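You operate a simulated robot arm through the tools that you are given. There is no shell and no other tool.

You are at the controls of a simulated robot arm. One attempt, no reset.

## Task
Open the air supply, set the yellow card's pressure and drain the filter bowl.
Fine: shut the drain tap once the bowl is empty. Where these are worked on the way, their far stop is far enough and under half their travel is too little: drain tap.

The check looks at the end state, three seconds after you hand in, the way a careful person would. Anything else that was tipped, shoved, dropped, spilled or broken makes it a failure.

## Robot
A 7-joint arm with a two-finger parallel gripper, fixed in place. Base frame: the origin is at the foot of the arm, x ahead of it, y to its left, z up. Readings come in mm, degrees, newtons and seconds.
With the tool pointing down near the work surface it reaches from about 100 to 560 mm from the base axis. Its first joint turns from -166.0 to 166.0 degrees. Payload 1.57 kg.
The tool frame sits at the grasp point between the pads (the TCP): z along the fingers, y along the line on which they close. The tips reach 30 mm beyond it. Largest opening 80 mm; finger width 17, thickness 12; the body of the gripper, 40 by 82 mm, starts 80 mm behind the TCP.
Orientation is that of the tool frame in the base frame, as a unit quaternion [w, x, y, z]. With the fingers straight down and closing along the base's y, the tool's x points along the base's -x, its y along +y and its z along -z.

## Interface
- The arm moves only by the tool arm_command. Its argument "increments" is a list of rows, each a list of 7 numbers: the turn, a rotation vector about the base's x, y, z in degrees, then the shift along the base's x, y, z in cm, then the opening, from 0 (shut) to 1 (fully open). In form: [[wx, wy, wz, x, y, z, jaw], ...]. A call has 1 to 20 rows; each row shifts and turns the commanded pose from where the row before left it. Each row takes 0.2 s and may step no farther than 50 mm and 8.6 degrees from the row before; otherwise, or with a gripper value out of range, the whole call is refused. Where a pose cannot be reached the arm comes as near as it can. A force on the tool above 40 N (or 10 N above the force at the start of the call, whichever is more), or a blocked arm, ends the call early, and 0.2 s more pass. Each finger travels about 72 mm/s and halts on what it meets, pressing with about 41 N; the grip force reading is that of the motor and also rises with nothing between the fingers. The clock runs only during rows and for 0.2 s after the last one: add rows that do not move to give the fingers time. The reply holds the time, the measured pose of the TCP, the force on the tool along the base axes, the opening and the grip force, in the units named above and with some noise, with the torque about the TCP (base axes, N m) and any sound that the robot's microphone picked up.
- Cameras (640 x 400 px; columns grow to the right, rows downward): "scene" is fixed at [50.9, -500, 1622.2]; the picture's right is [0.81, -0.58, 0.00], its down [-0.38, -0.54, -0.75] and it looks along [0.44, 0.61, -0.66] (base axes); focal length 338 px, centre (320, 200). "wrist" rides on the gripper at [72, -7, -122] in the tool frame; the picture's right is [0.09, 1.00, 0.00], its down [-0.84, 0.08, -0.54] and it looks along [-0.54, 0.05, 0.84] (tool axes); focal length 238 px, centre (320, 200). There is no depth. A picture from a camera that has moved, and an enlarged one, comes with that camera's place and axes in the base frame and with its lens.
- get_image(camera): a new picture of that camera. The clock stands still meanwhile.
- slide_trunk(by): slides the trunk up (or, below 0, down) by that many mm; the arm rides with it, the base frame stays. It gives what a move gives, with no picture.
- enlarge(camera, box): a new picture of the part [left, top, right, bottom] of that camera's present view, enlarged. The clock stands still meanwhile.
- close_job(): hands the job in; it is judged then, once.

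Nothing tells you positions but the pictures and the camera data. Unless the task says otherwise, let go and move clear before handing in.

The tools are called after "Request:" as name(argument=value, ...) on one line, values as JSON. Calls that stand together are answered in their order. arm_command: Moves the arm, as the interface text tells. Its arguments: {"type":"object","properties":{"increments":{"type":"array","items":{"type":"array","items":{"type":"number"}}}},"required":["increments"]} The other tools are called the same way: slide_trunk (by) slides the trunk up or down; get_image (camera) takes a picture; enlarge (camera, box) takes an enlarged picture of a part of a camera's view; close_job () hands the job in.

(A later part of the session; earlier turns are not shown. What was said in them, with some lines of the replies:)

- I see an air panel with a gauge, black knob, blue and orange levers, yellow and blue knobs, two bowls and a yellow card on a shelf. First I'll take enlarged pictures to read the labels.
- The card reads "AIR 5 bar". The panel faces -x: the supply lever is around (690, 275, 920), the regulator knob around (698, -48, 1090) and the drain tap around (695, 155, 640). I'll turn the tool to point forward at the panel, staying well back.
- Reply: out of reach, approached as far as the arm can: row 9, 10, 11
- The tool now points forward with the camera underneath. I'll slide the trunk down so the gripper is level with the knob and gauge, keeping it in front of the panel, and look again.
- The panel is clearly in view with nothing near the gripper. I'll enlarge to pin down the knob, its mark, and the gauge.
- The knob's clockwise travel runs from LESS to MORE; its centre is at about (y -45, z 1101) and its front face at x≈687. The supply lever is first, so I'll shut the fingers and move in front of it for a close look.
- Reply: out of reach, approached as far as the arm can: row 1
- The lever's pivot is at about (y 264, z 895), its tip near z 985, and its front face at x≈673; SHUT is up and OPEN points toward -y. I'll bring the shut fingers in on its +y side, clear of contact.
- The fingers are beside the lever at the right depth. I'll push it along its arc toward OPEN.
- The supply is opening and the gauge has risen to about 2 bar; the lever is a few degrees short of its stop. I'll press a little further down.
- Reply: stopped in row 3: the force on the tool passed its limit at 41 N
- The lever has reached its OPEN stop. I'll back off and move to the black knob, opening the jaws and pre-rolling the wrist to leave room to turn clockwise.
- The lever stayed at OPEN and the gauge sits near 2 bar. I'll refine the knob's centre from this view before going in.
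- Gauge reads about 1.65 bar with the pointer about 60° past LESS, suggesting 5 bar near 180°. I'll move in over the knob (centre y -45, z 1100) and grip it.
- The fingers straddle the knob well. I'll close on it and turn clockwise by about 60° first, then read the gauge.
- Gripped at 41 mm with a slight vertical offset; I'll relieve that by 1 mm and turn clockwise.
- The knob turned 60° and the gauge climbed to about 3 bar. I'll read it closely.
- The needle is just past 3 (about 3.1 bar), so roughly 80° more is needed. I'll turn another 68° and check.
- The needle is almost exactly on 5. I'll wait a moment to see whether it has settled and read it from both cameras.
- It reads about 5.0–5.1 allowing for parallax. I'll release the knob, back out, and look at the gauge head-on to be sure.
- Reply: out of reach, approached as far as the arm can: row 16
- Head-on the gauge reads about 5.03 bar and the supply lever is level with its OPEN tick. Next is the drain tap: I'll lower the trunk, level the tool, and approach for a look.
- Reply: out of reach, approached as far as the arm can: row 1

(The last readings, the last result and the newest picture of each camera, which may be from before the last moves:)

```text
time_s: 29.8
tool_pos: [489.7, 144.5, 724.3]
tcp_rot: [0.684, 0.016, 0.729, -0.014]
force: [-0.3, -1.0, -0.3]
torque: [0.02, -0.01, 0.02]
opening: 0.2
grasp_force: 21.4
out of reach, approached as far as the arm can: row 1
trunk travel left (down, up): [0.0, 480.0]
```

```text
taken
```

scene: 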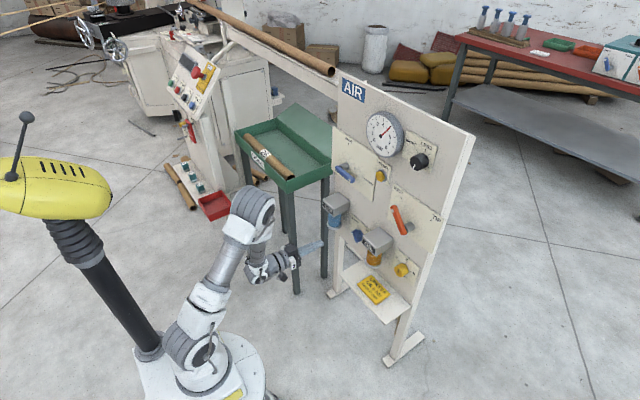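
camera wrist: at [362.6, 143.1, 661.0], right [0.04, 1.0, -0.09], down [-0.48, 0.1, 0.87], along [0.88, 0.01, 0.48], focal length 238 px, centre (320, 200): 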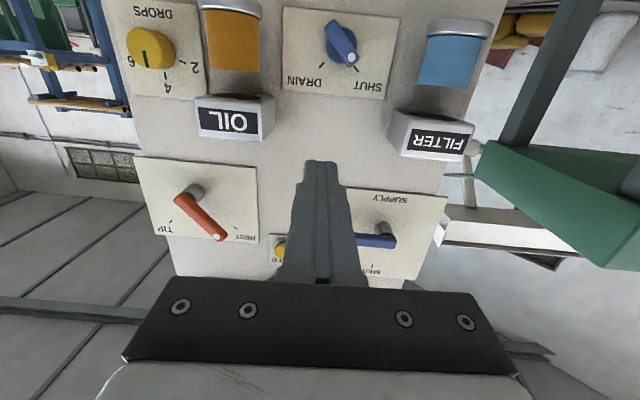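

The tap's handle points to SHUT (upper left), with DRAIN at upper right, so a clockwise turn opens it. I'll enlarge to measure it and square up the tool.

Request:
arm_command(increments=[[0, -3.65, 2.43, 0, 1, -3, 0.5], [0, 0, 0, 0, 0, -4, 1], [0, 0, 0, 0, 0, 0, 1], [0, 0, 0, 0, 0, 0, 1]])

Request:
get_image(camera="wrist")

Request:
enlarge(camera="wrist", box=[260, 0, 500, 180])

Request:
enlarge(camera="scene", box=[335, 210, 395, 260])

Request:
enlarge(camera="scene", box=[310, 180, 370, 240])

```text
time_s: 30.8
tool_pos: [487.9, 154.3, 652.4]
tcp_rot: [0.706, 0.001, 0.708, 0.001]
force: [0.4, -0.2, 0.1]
torque: [-0.02, 0.04, 0.01]
opening: 80.1
grasp_force: 0.1
trunk travel left (down, up): [0.0, 480.0]
```

```text
taken
camera wrist: at [366.0, 147.7, 581.4], right [0.0, 1.0, -0.09], down [-0.54, 0.07, 0.84], along [0.84, 0.05, 0.54], focal length 238 px, centre (320, 200)
```

wrist: 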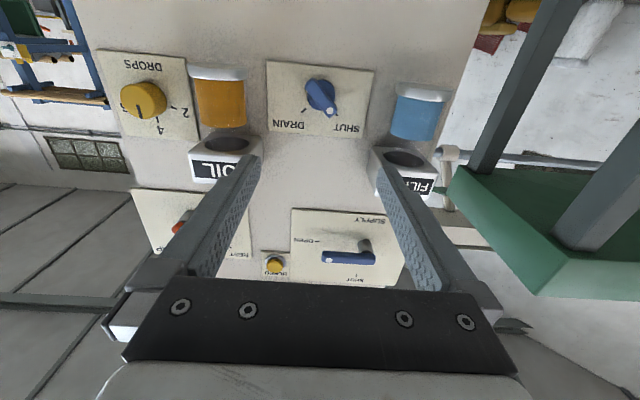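

```text
2.22 times, centred on (380, 90) of wrist
camera zoom: at [366.0, 147.7, 581.4], right [0.0, 1.0, -0.09], down [-0.54, 0.07, 0.84], along [0.84, 0.05, 0.54], focal length 530 px, centre (187, 444)
```

zoom: 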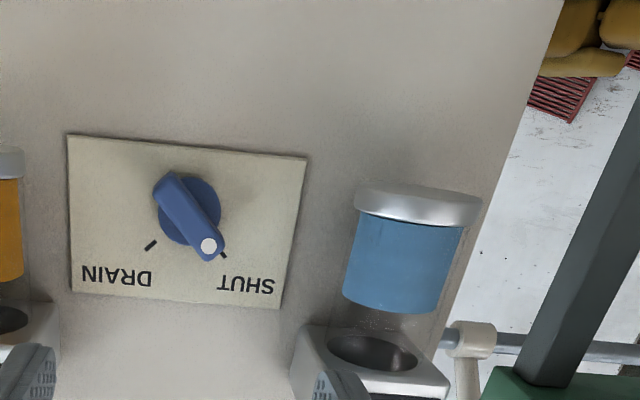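

```text
8.00 times, centred on (365, 235) of scene
camera zoom: at [50.9, -500.0, 1622.2], right [0.81, -0.58, 0.0], down [-0.38, -0.54, -0.75], along [0.44, 0.61, -0.66], focal length 2705 px, centre (-40, -80)
```

zoom: 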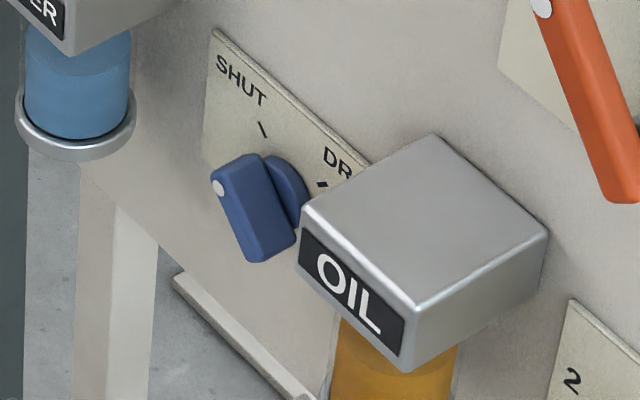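

```text
6.67 times, centred on (340, 210) of scene
camera zoom: at [50.9, -500.0, 1622.2], right [0.81, -0.58, 0.0], down [-0.38, -0.54, -0.75], along [0.44, 0.61, -0.66], focal length 2254 px, centre (187, 133)
```

zoom: 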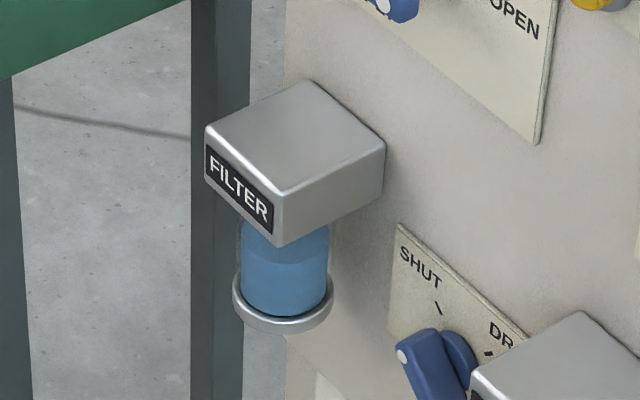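

The tap's axis is at about (y 155, z 634.5), its handle front at x≈685 and its bar leaning about 43° toward SHUT; the filter bowl is roughly three-quarters full. I'll roll the wrist to match the bar and line up.

Request:
arm_command(increments=[[-8.6, 0, 0, 3, 0.05, -0.6, 0.7], [-8.6, 0, 0, 3, 0, -0.6, 0.6], [-8.6, 0, 0, 3, 0, -0.6, 0.6], [-8.6, 0, 0, 2, 0, 0, 0.6], [-8.6, 0, 0, 0, 0, 0, 0.6], [0, 0, 0, 0, 0, 0, 0.6]])

Request:
get_image(camera="wrist")

Request:
get_image(camera="scene")

```text
time_s: 32.2
tool_pos: [600.1, 154.5, 635.3]
tcp_rot: [0.657, -0.258, 0.66, -0.258]
force: [0.8, -0.9, 0.1]
torque: [-0.02, -0.01, 0.02]
opening: 48.0
grasp_force: 0.0
trunk travel left (down, up): [0.0, 480.0]
```

```text
taken
camera wrist: at [477.3, 100.9, 589.3], right [0.0, 0.67, -0.75], down [-0.54, 0.63, 0.56], along [0.84, 0.4, 0.36], focal length 238 px, centre (320, 200)
```

wrist: 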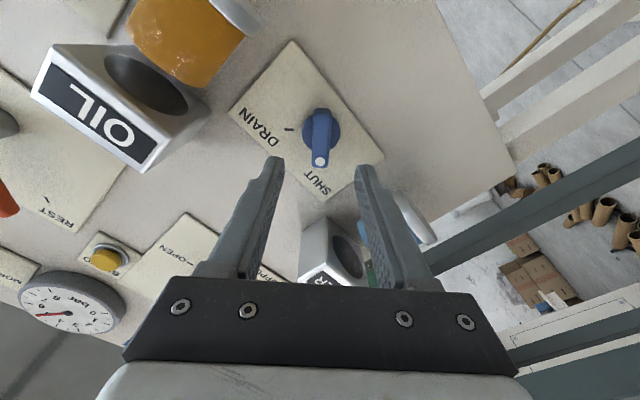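

```text
taken
```

scene: 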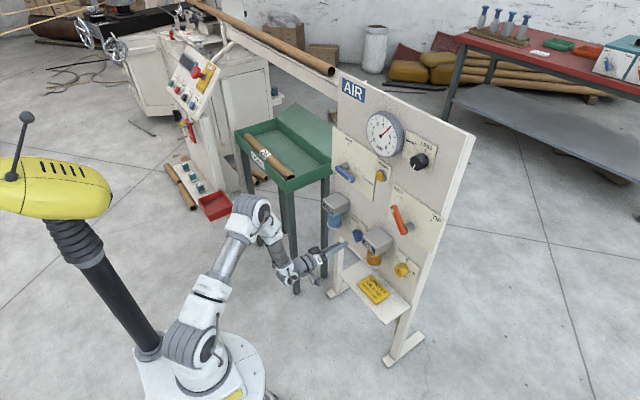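

The roll matches the handle bar. I'll zoom to check centring before moving in.

Request:
enlarge(camera="wrist", box=[270, 90, 370, 190])

```text
4.00 times, centred on (320, 140) of wrist
camera zoom: at [477.3, 100.9, 589.3], right [0.0, 0.67, -0.75], down [-0.54, 0.63, 0.56], along [0.84, 0.4, 0.36], focal length 953 px, centre (320, 440)
```

zoom: 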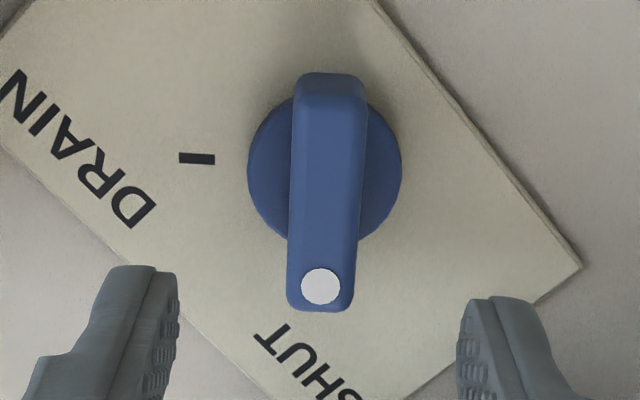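

Centring is good. I'll move in to put the fingertips around the handle bar without touching the plate, then close.

Request:
arm_command(increments=[[0, 0, 0, 3, 0, 0, 0.6], [0, 0, 0, 2.5, 0, 0, 0.6], [0, 0, 0, 1.4, 0, 0, 0.6], [0, 0, 0, 0, 0, 0, 0.6], [0, 0, 0, 0, 0, 0, 0.3], [0, 0, 0, 0, 0, 0, 0.1], [0, 0, 0, 0, 0, 0, 0.1], [0, 0, 0, 0, 0, 0, 0.1]])

Request:
get_image(camera="wrist")

Request:
enlarge(camera="scene", box=[310, 190, 400, 280])

```text
time_s: 34.0
tool_pos: [668.9, 156.3, 636.2]
tcp_rot: [0.657, -0.258, 0.659, -0.258]
force: [4.9, 2.4, -2.1]
torque: [-0.06, -0.05, -0.11]
opening: 15.7
grasp_force: 31.3
trunk travel left (down, up): [0.0, 480.0]
```

```text
taken
camera wrist: at [546.5, 102.0, 588.8], right [0.0, 0.67, -0.74], down [-0.54, 0.63, 0.56], along [0.84, 0.4, 0.36], focal length 238 px, centre (320, 200)
```

wrist: 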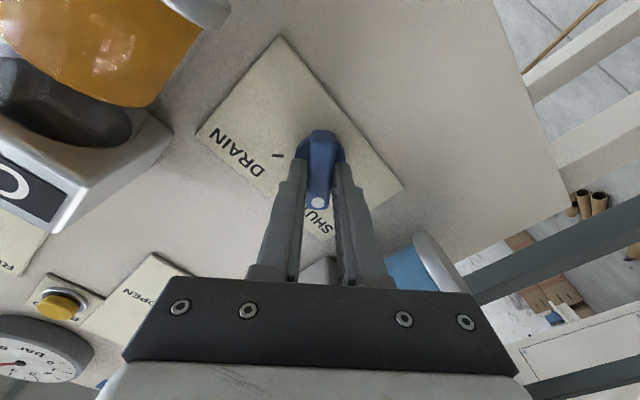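

```text
4.44 times, centred on (355, 235) of scene
camera zoom: at [50.9, -500.0, 1622.2], right [0.81, -0.58, 0.0], down [-0.38, -0.54, -0.75], along [0.44, 0.61, -0.66], focal length 1503 px, centre (164, 44)
```

zoom: 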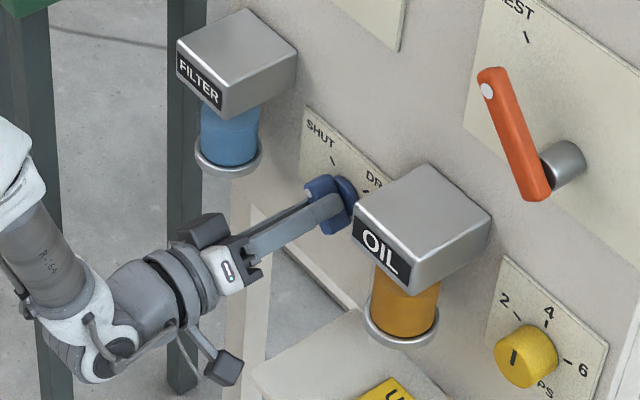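

The handle is gripped (15.7 mm). I'll turn it clockwise toward DRAIN.

Request:
arm_command(increments=[[8, 0, 0, 0, 0, 0, 0.1], [8, 0, 0, 0, 0, 0, 0.1], [8, 0, 0, 0, 0, 0, 0.1], [8, 0, 0, 0, 0, 0, 0.1], [8, 0, 0, 0, 0, 0, 0.1], [8, 0, 0, 0, 0, 0, 0.1], [8, 0, 0, 0, 0, 0, 0.1], [8, 0, 0, 0, 0, 0, 0.1], [8, 0, 0, 0, 0, 0, 0.1], [8, 0, 0, 0, 0, 0, 0.1], [6, 0, 0, 0, 0, 0, 0.1], [0, 0, 0, 0, 0, 0, 0.1]])

Request:
get_image(camera="wrist")

Request:
enlarge(camera="scene", box=[310, 190, 400, 280])

```text
time_s: 36.6
tool_pos: [668.2, 153.8, 636.2]
tcp_rot: [0.656, 0.26, 0.658, 0.261]
force: [14.5, -3.4, -3.9]
torque: [0.04, -0.1, -0.14]
opening: 16.0
grasp_force: 31.4
trunk travel left (down, up): [0.0, 480.0]
```

```text
taken
camera wrist: at [546.4, 198.0, 580.0], right [0.0, 0.79, 0.62], down [-0.54, -0.52, 0.66], along [0.84, -0.33, 0.43], focal length 238 px, centre (320, 200)
```

wrist: 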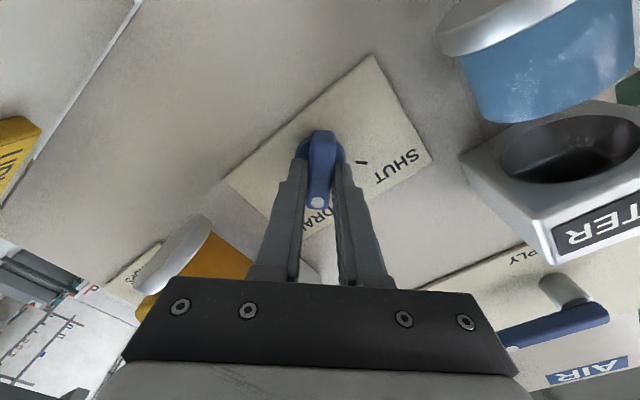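

```text
4.44 times, centred on (355, 235) of scene
camera zoom: at [50.9, -500.0, 1622.2], right [0.81, -0.58, 0.0], down [-0.38, -0.54, -0.75], along [0.44, 0.61, -0.66], focal length 1503 px, centre (164, 44)
```

zoom: 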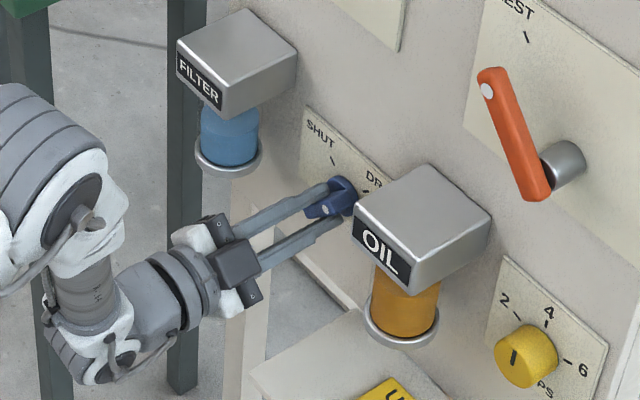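

The tap now points at DRAIN. I'll nudge a few degrees further to make sure it's at the far stop, then hold and watch the bowl.

Request:
arm_command(increments=[[3, 0, 0, 0, 0, 0, 0.1], [3, 0, 0, 0, 0, 0, 0.1], [0, 0, 0, 0, 0, 0, 0.1], [0, 0, 0, 0, 0, 0, 0.1], [0, 0, 0, 0, 0, 0, 0.1], [0, 0, 0, 0, 0, 0, 0.1], [0, 0, 0, 0, 0, 0, 0.1], [0, 0, 0, 0, 0, 0, 0.1], [0, 0, 0, 0, 0, 0, 0.1], [0, 0, 0, 0, 0, 0, 0.1], [0, 0, 0, 0, 0, 0, 0.1], [0, 0, 0, 0, 0, 0, 0.1]])

Request:
enlarge(camera="wrist", box=[280, 0, 640, 225])

Request:
enlarge(camera="scene", box=[310, 190, 370, 240])

```text
time_s: 39.2
tool_pos: [670.0, 153.5, 635.7]
tcp_rot: [0.642, 0.294, 0.644, 0.295]
force: [-5.1, -11.7, -2.0]
torque: [-0.57, 0.28, -0.42]
opening: 16.9
grasp_force: 31.8
trunk travel left (down, up): [0.0, 480.0]
```

```text
1.78 times, centred on (460, 112) of wrist
camera zoom: at [546.4, 203.3, 585.0], right [0.0, 0.72, 0.69], down [-0.54, -0.58, 0.61], along [0.84, -0.37, 0.39], focal length 424 px, centre (71, 356)
```

zoom: 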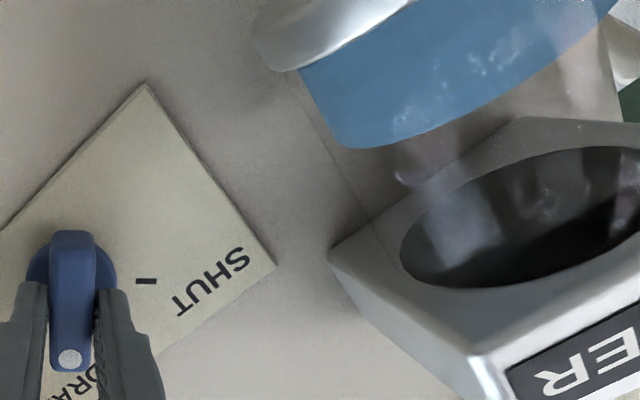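

```text
8.00 times, centred on (340, 215) of scene
camera zoom: at [50.9, -500.0, 1622.2], right [0.81, -0.58, 0.0], down [-0.38, -0.54, -0.75], along [0.44, 0.61, -0.66], focal length 2705 px, centre (160, 80)
```

zoom: 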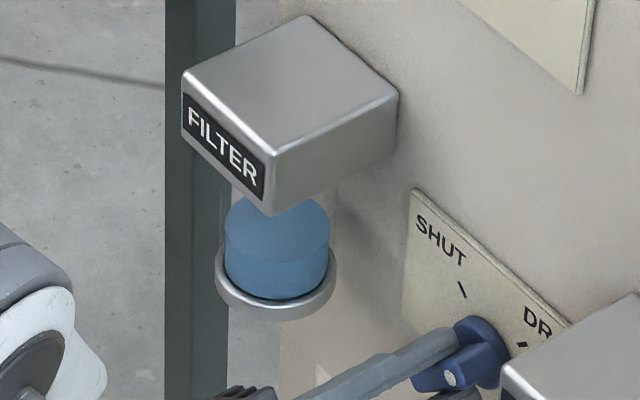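

The bowl's level is dropping and the torque shows the tap is at its far stop. I'll hold and wait.

Request:
arm_command(increments=[[0, 0, 0, 0, 0, 0, 0.1], [0, 0, 0, 0, 0, 0, 0.1], [0, 0, 0, 0, 0, 0, 0.1], [0, 0, 0, 0, 0, 0, 0.1], [0, 0, 0, 0, 0, 0, 0.1], [0, 0, 0, 0, 0, 0, 0.1], [0, 0, 0, 0, 0, 0, 0.1], [0, 0, 0, 0, 0, 0, 0.1], [0, 0, 0, 0, 0, 0, 0.1], [0, 0, 0, 0, 0, 0, 0.1], [0, 0, 0, 0, 0, 0, 0.1], [0, 0, 0, 0, 0, 0, 0.1], [0, 0, 0, 0, 0, 0, 0.1], [0, 0, 0, 0, 0, 0, 0.1], [0, 0, 0, 0, 0, 0, 0.1], [0, 0, 0, 0, 0, 0, 0.1], [0, 0, 0, 0, 0, 0, 0.1], [0, 0, 0, 0, 0, 0, 0.1], [0, 0, 0, 0, 0, 0, 0.1], [0, 0, 0, 0, 0, 0, 0.1]])

Request:
enlarge(camera="wrist", box=[280, 0, 640, 225])

Request:
enlarge(camera="scene", box=[310, 190, 370, 240])

```text
time_s: 43.4
tool_pos: [668.1, 153.2, 636.6]
tcp_rot: [0.642, 0.294, 0.643, 0.295]
force: [-8.5, -13.7, -5.1]
torque: [-0.54, 0.32, -0.42]
opening: 17.0
grasp_force: 32.5
trunk travel left (down, up): [0.0, 480.0]
```

```text
1.78 times, centred on (460, 112) of wrist
camera zoom: at [546.4, 203.4, 584.9], right [0.0, 0.72, 0.69], down [-0.54, -0.58, 0.61], along [0.84, -0.37, 0.39], focal length 424 px, centre (71, 356)
```

zoom: 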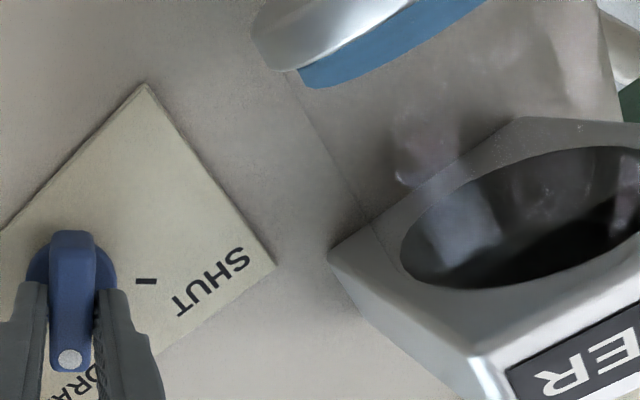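

```text
8.00 times, centred on (340, 215) of scene
camera zoom: at [50.9, -500.0, 1622.2], right [0.81, -0.58, 0.0], down [-0.38, -0.54, -0.75], along [0.44, 0.61, -0.66], focal length 2705 px, centre (160, 80)
```

zoom: 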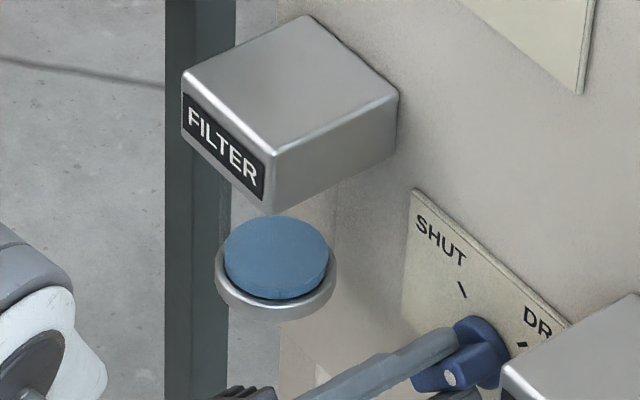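

The bowl is almost drained, with only a thin layer left. I'll wait a bit longer.

Request:
arm_command(increments=[[0, 0, 0, 0, 0, 0, 0.1], [0, 0, 0, 0, 0, 0, 0.1], [0, 0, 0, 0, 0, 0, 0.1], [0, 0, 0, 0, 0, 0, 0.1], [0, 0, 0, 0, 0, 0, 0.1], [0, 0, 0, 0, 0, 0, 0.1], [0, 0, 0, 0, 0, 0, 0.1], [0, 0, 0, 0, 0, 0, 0.1], [0, 0, 0, 0, 0, 0, 0.1], [0, 0, 0, 0, 0, 0, 0.1], [0, 0, 0, 0, 0, 0, 0.1], [0, 0, 0, 0, 0, 0, 0.1], [0, 0, 0, 0, 0, 0, 0.1], [0, 0, 0, 0, 0, 0, 0.1], [0, 0, 0, 0, 0, 0, 0.1], [0, 0, 0, 0, 0, 0, 0.1], [0, 0, 0, 0, 0, 0, 0.1], [0, 0, 0, 0, 0, 0, 0.1], [0, 0, 0, 0, 0, 0, 0.1], [0, 0, 0, 0, 0, 0, 0.1]])

Request:
enlarge(camera="wrist", box=[280, 0, 640, 225])

Request:
enlarge(camera="scene", box=[310, 190, 370, 240])

```text
time_s: 47.6
tool_pos: [668.0, 152.4, 636.5]
tcp_rot: [0.642, 0.294, 0.643, 0.296]
force: [-7.4, -13.3, -6.1]
torque: [-0.6, 0.29, -0.43]
opening: 16.7
grasp_force: 32.3
trunk travel left (down, up): [0.0, 480.0]
```

```text
1.78 times, centred on (460, 112) of wrist
camera zoom: at [546.5, 203.4, 584.9], right [0.0, 0.72, 0.69], down [-0.54, -0.58, 0.61], along [0.84, -0.37, 0.39], focal length 424 px, centre (71, 356)
```

zoom: 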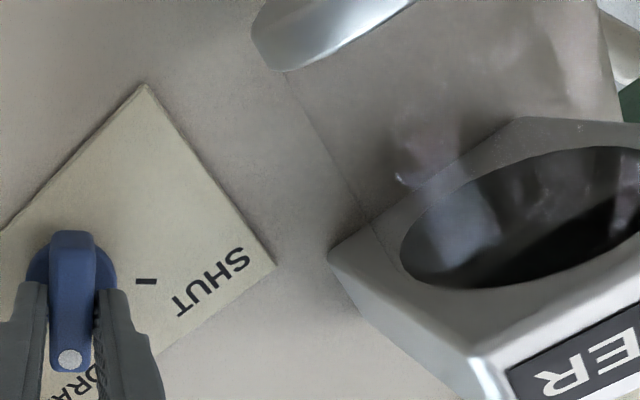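

```text
8.00 times, centred on (340, 215) of scene
camera zoom: at [50.9, -500.0, 1622.2], right [0.81, -0.58, 0.0], down [-0.38, -0.54, -0.75], along [0.44, 0.61, -0.66], focal length 2705 px, centre (160, 80)
```

zoom: 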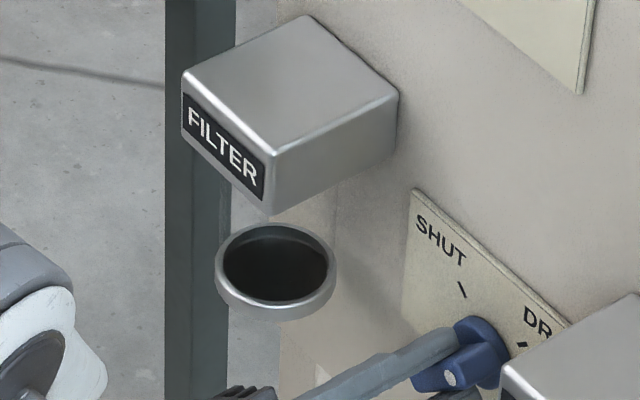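

The bowl is empty. I'll turn the tap back counter-clockwise to SHUT.

Request:
arm_command(increments=[[-8, 0, 0, 0, 0, 0, 0.1], [-8, 0, 0, 0, 0, 0, 0.1], [-8, 0, 0, 0, 0, 0, 0.1], [-8, 0, 0, 0, 0, 0, 0.1], [-8, 0, 0, 0, 0, 0, 0.1], [-8, 0, 0, 0, 0, 0, 0.1], [-8, 0, 0, 0, 0, 0, 0.1], [-8, 0, 0, 0, 0, 0, 0.1], [-8, 0, 0, 0, 0, 0, 0.1], [-8, 0, 0, 0, 0, 0, 0.1], [-8, 0, 0, 0, 0, 0, 0.1], [-5, 0, 0, 0, 0, 0, 0.1], [-3, 0, 0, 0, 0, 0, 0.1], [0, 0, 0, 0, 0, 0, 0.1]])

Request:
get_image(camera="wrist")

Request:
enlarge(camera="scene", box=[310, 190, 400, 280])

```text
time_s: 50.6
tool_pos: [668.3, 155.8, 636.0]
tcp_rot: [0.647, -0.283, 0.65, -0.281]
force: [4.6, 3.1, -7.6]
torque: [0.62, 0.13, -0.45]
opening: 16.4
grasp_force: 31.4
trunk travel left (down, up): [0.0, 480.0]
```

```text
taken
camera wrist: at [546.6, 98.5, 592.8], right [0.0, 0.61, -0.79], down [-0.54, 0.66, 0.52], along [0.84, 0.43, 0.33], focal length 238 px, centre (320, 200)
```

wrist: 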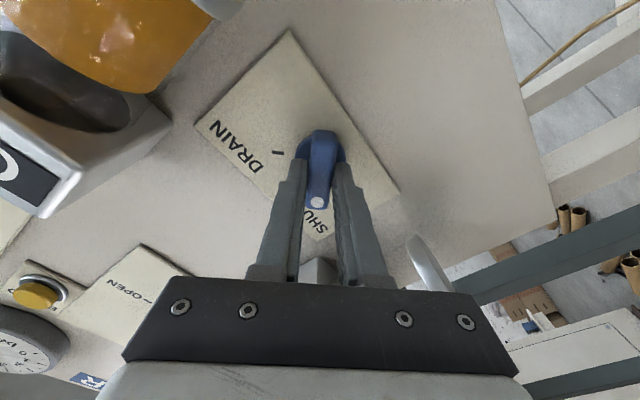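

```text
4.44 times, centred on (355, 235) of scene
camera zoom: at [50.9, -500.0, 1622.2], right [0.81, -0.58, 0.0], down [-0.38, -0.54, -0.75], along [0.44, 0.61, -0.66], focal length 1503 px, centre (164, 44)
```

zoom: 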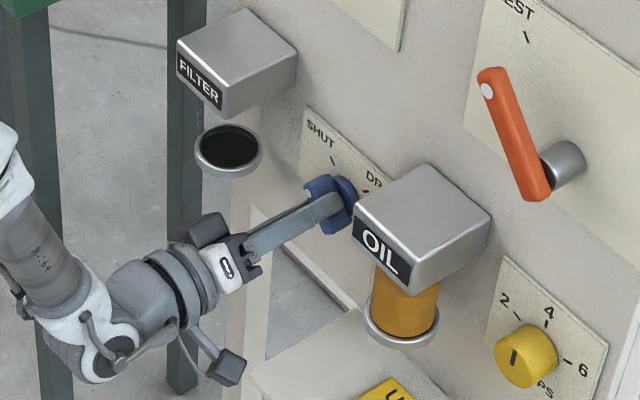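

The tap is back hard against its SHUT stop. I'll open the fingers, back straight out, and check everything.

Request:
arm_command(increments=[[0, 0, 0, 0, 0, 0, 0.4], [0, 0, 0, 0, 0, 0, 0.6], [0, 0, 0, 0, 0, 0, 0.6], [0, 0, 0, -3, 0, 0, 0.6], [0, 0, 0, -4, 0, 0, 0.6], [0, 0, 0, -4, 0, 0, 0.6], [0, 0, 0, -4, 0, 0, 0.6], [0, 0, 0, -2, 0, 0, 0.6], [0, 0, 0, 0, 0, 0, 0.6]])

Request:
get_image(camera="wrist")

Request:
get_image(camera="scene")

Request:
enlarge(camera="scene", box=[310, 190, 400, 280])

Request:
enlarge(camera="scene", box=[330, 100, 440, 190])

Request:
enlarge(camera="scene", box=[365, 105, 415, 165])

```text
time_s: 52.6
tool_pos: [498.8, 154.9, 636.3]
tcp_rot: [0.648, -0.281, 0.65, -0.281]
force: [0.2, 0.2, 0.2]
torque: [-0.01, -0.02, 0.04]
opening: 48.3
grasp_force: 0.1
trunk travel left (down, up): [0.0, 480.0]
```

```text
taken
camera wrist: at [376.8, 98.0, 593.0], right [0.0, 0.61, -0.79], down [-0.54, 0.66, 0.52], along [0.84, 0.43, 0.33], focal length 238 px, centre (320, 200)
```

wrist: 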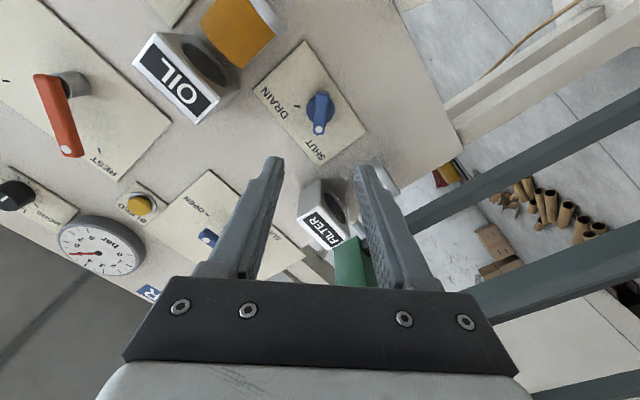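

```text
taken
```

scene: 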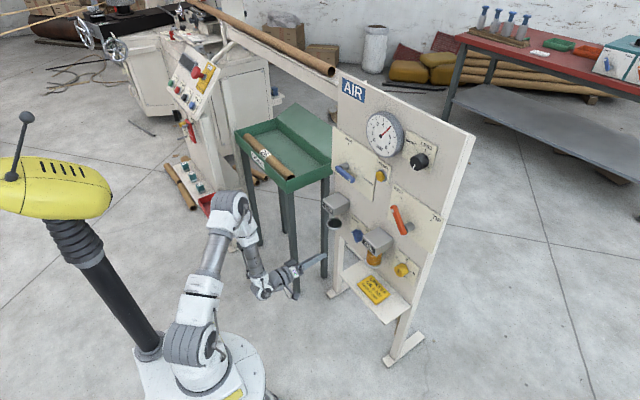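

```text
4.44 times, centred on (355, 235) of scene
camera zoom: at [50.9, -500.0, 1622.2], right [0.81, -0.58, 0.0], down [-0.38, -0.54, -0.75], along [0.44, 0.61, -0.66], focal length 1503 px, centre (164, 44)
```

zoom: 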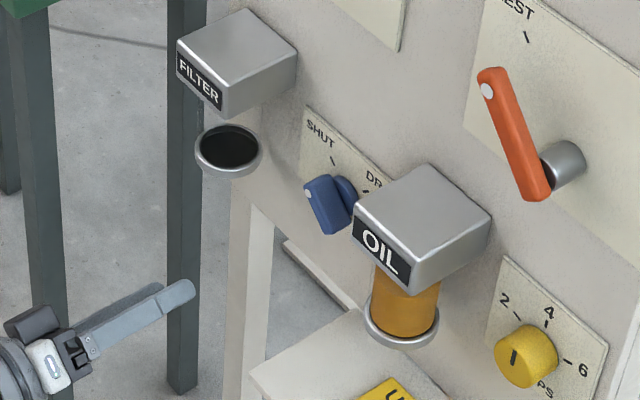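

```text
4.44 times, centred on (385, 145) of scene
camera zoom: at [50.9, -500.0, 1622.2], right [0.81, -0.58, 0.0], down [-0.38, -0.54, -0.75], along [0.44, 0.61, -0.66], focal length 1503 px, centre (31, 444)
```

zoom: 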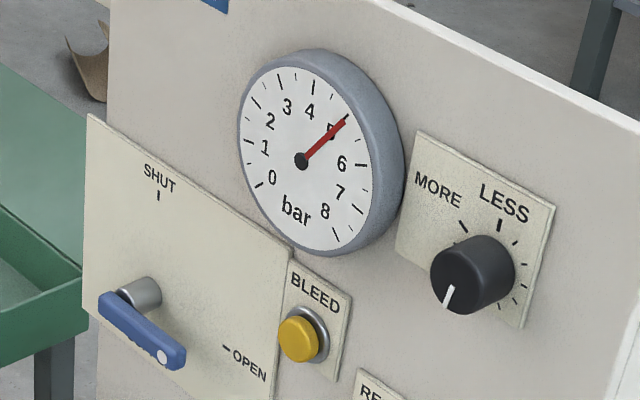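

```text
6.67 times, centred on (390, 135) of scene
camera zoom: at [50.9, -500.0, 1622.2], right [0.81, -0.58, 0.0], down [-0.38, -0.54, -0.75], along [0.44, 0.61, -0.66], focal length 2254 px, centre (-147, 633)
```

zoom: 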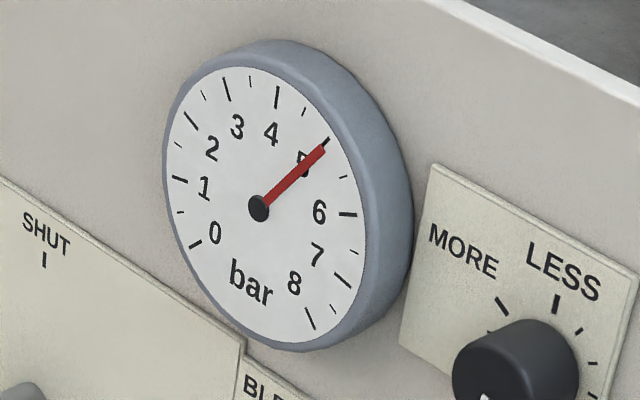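

Bowl is empty and the tap is at SHUT. The needle seems to have moved slightly, so I'll look at it more closely.

Request:
enlarge(camera="scene", box=[375, 115, 399, 140])

Request:
enlarge(camera="wrist", box=[50, 210, 150, 280])

Request:
enlarge(camera="wrist", box=[250, 50, 380, 180])

```text
16.00 times, centred on (387, 128) of scene
camera zoom: at [50.9, -500.0, 1622.2], right [0.81, -0.58, 0.0], down [-0.38, -0.54, -0.75], along [0.44, 0.61, -0.66], focal length 5410 px, centre (-752, 1360)
```

zoom: 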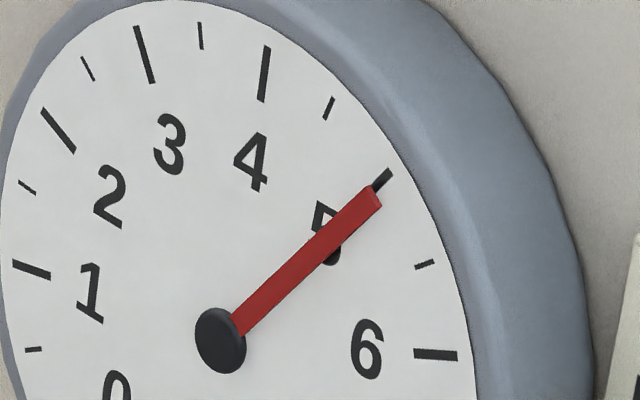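

```text
5.71 times, centred on (100, 245) of wrist
camera zoom: at [376.8, 98.0, 593.0], right [0.0, 0.61, -0.79], down [-0.54, 0.66, 0.52], along [0.84, 0.43, 0.33], focal length 1362 px, centre (1577, -57)
```

zoom: 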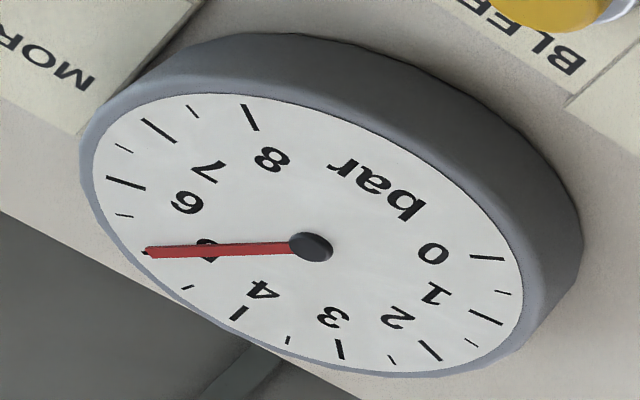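

```text
3.08 times, centred on (315, 115) of wrist
camera zoom: at [376.8, 98.0, 593.0], right [0.0, 0.61, -0.79], down [-0.54, 0.66, 0.52], along [0.84, 0.43, 0.33], focal length 733 px, centre (335, 462)
```

zoom: 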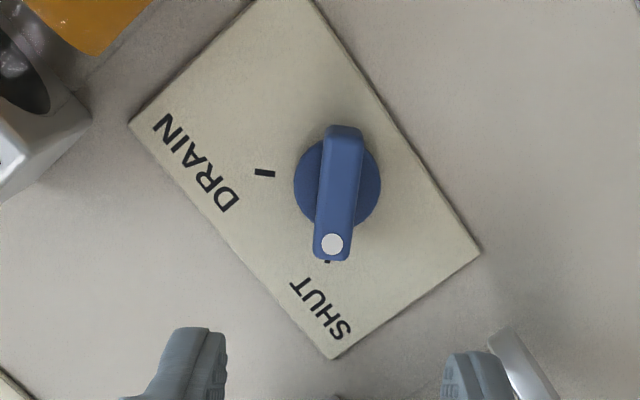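

The enlarged gauge view matches the one from when I set it, about 5.0 bar. The supply is at OPEN, the filter bowl is empty, the drain tap is at SHUT, and the gripper is clear with nothing disturbed, so I'll hand in the job.

Request:
close_job()

```text
The job is handed in.
```

I handed the job in with all the work done; the check's result hasn't come back.

- **Air supply:** the blue lever is against its OPEN stop.
- **Pressure:** the gauge reads about 5.03 bar head-on, against the yellow card's 5 bar. A close view just before hand-in looked the same as when I set it.
- **Filter bowl:** I held the drain tap at its far stop until the bowl showed empty, then turned it back hard against SHUT.

I saw nothing else moved or knocked in the last pictures. The fingers were open and about 17 cm back from the tap at hand-in.
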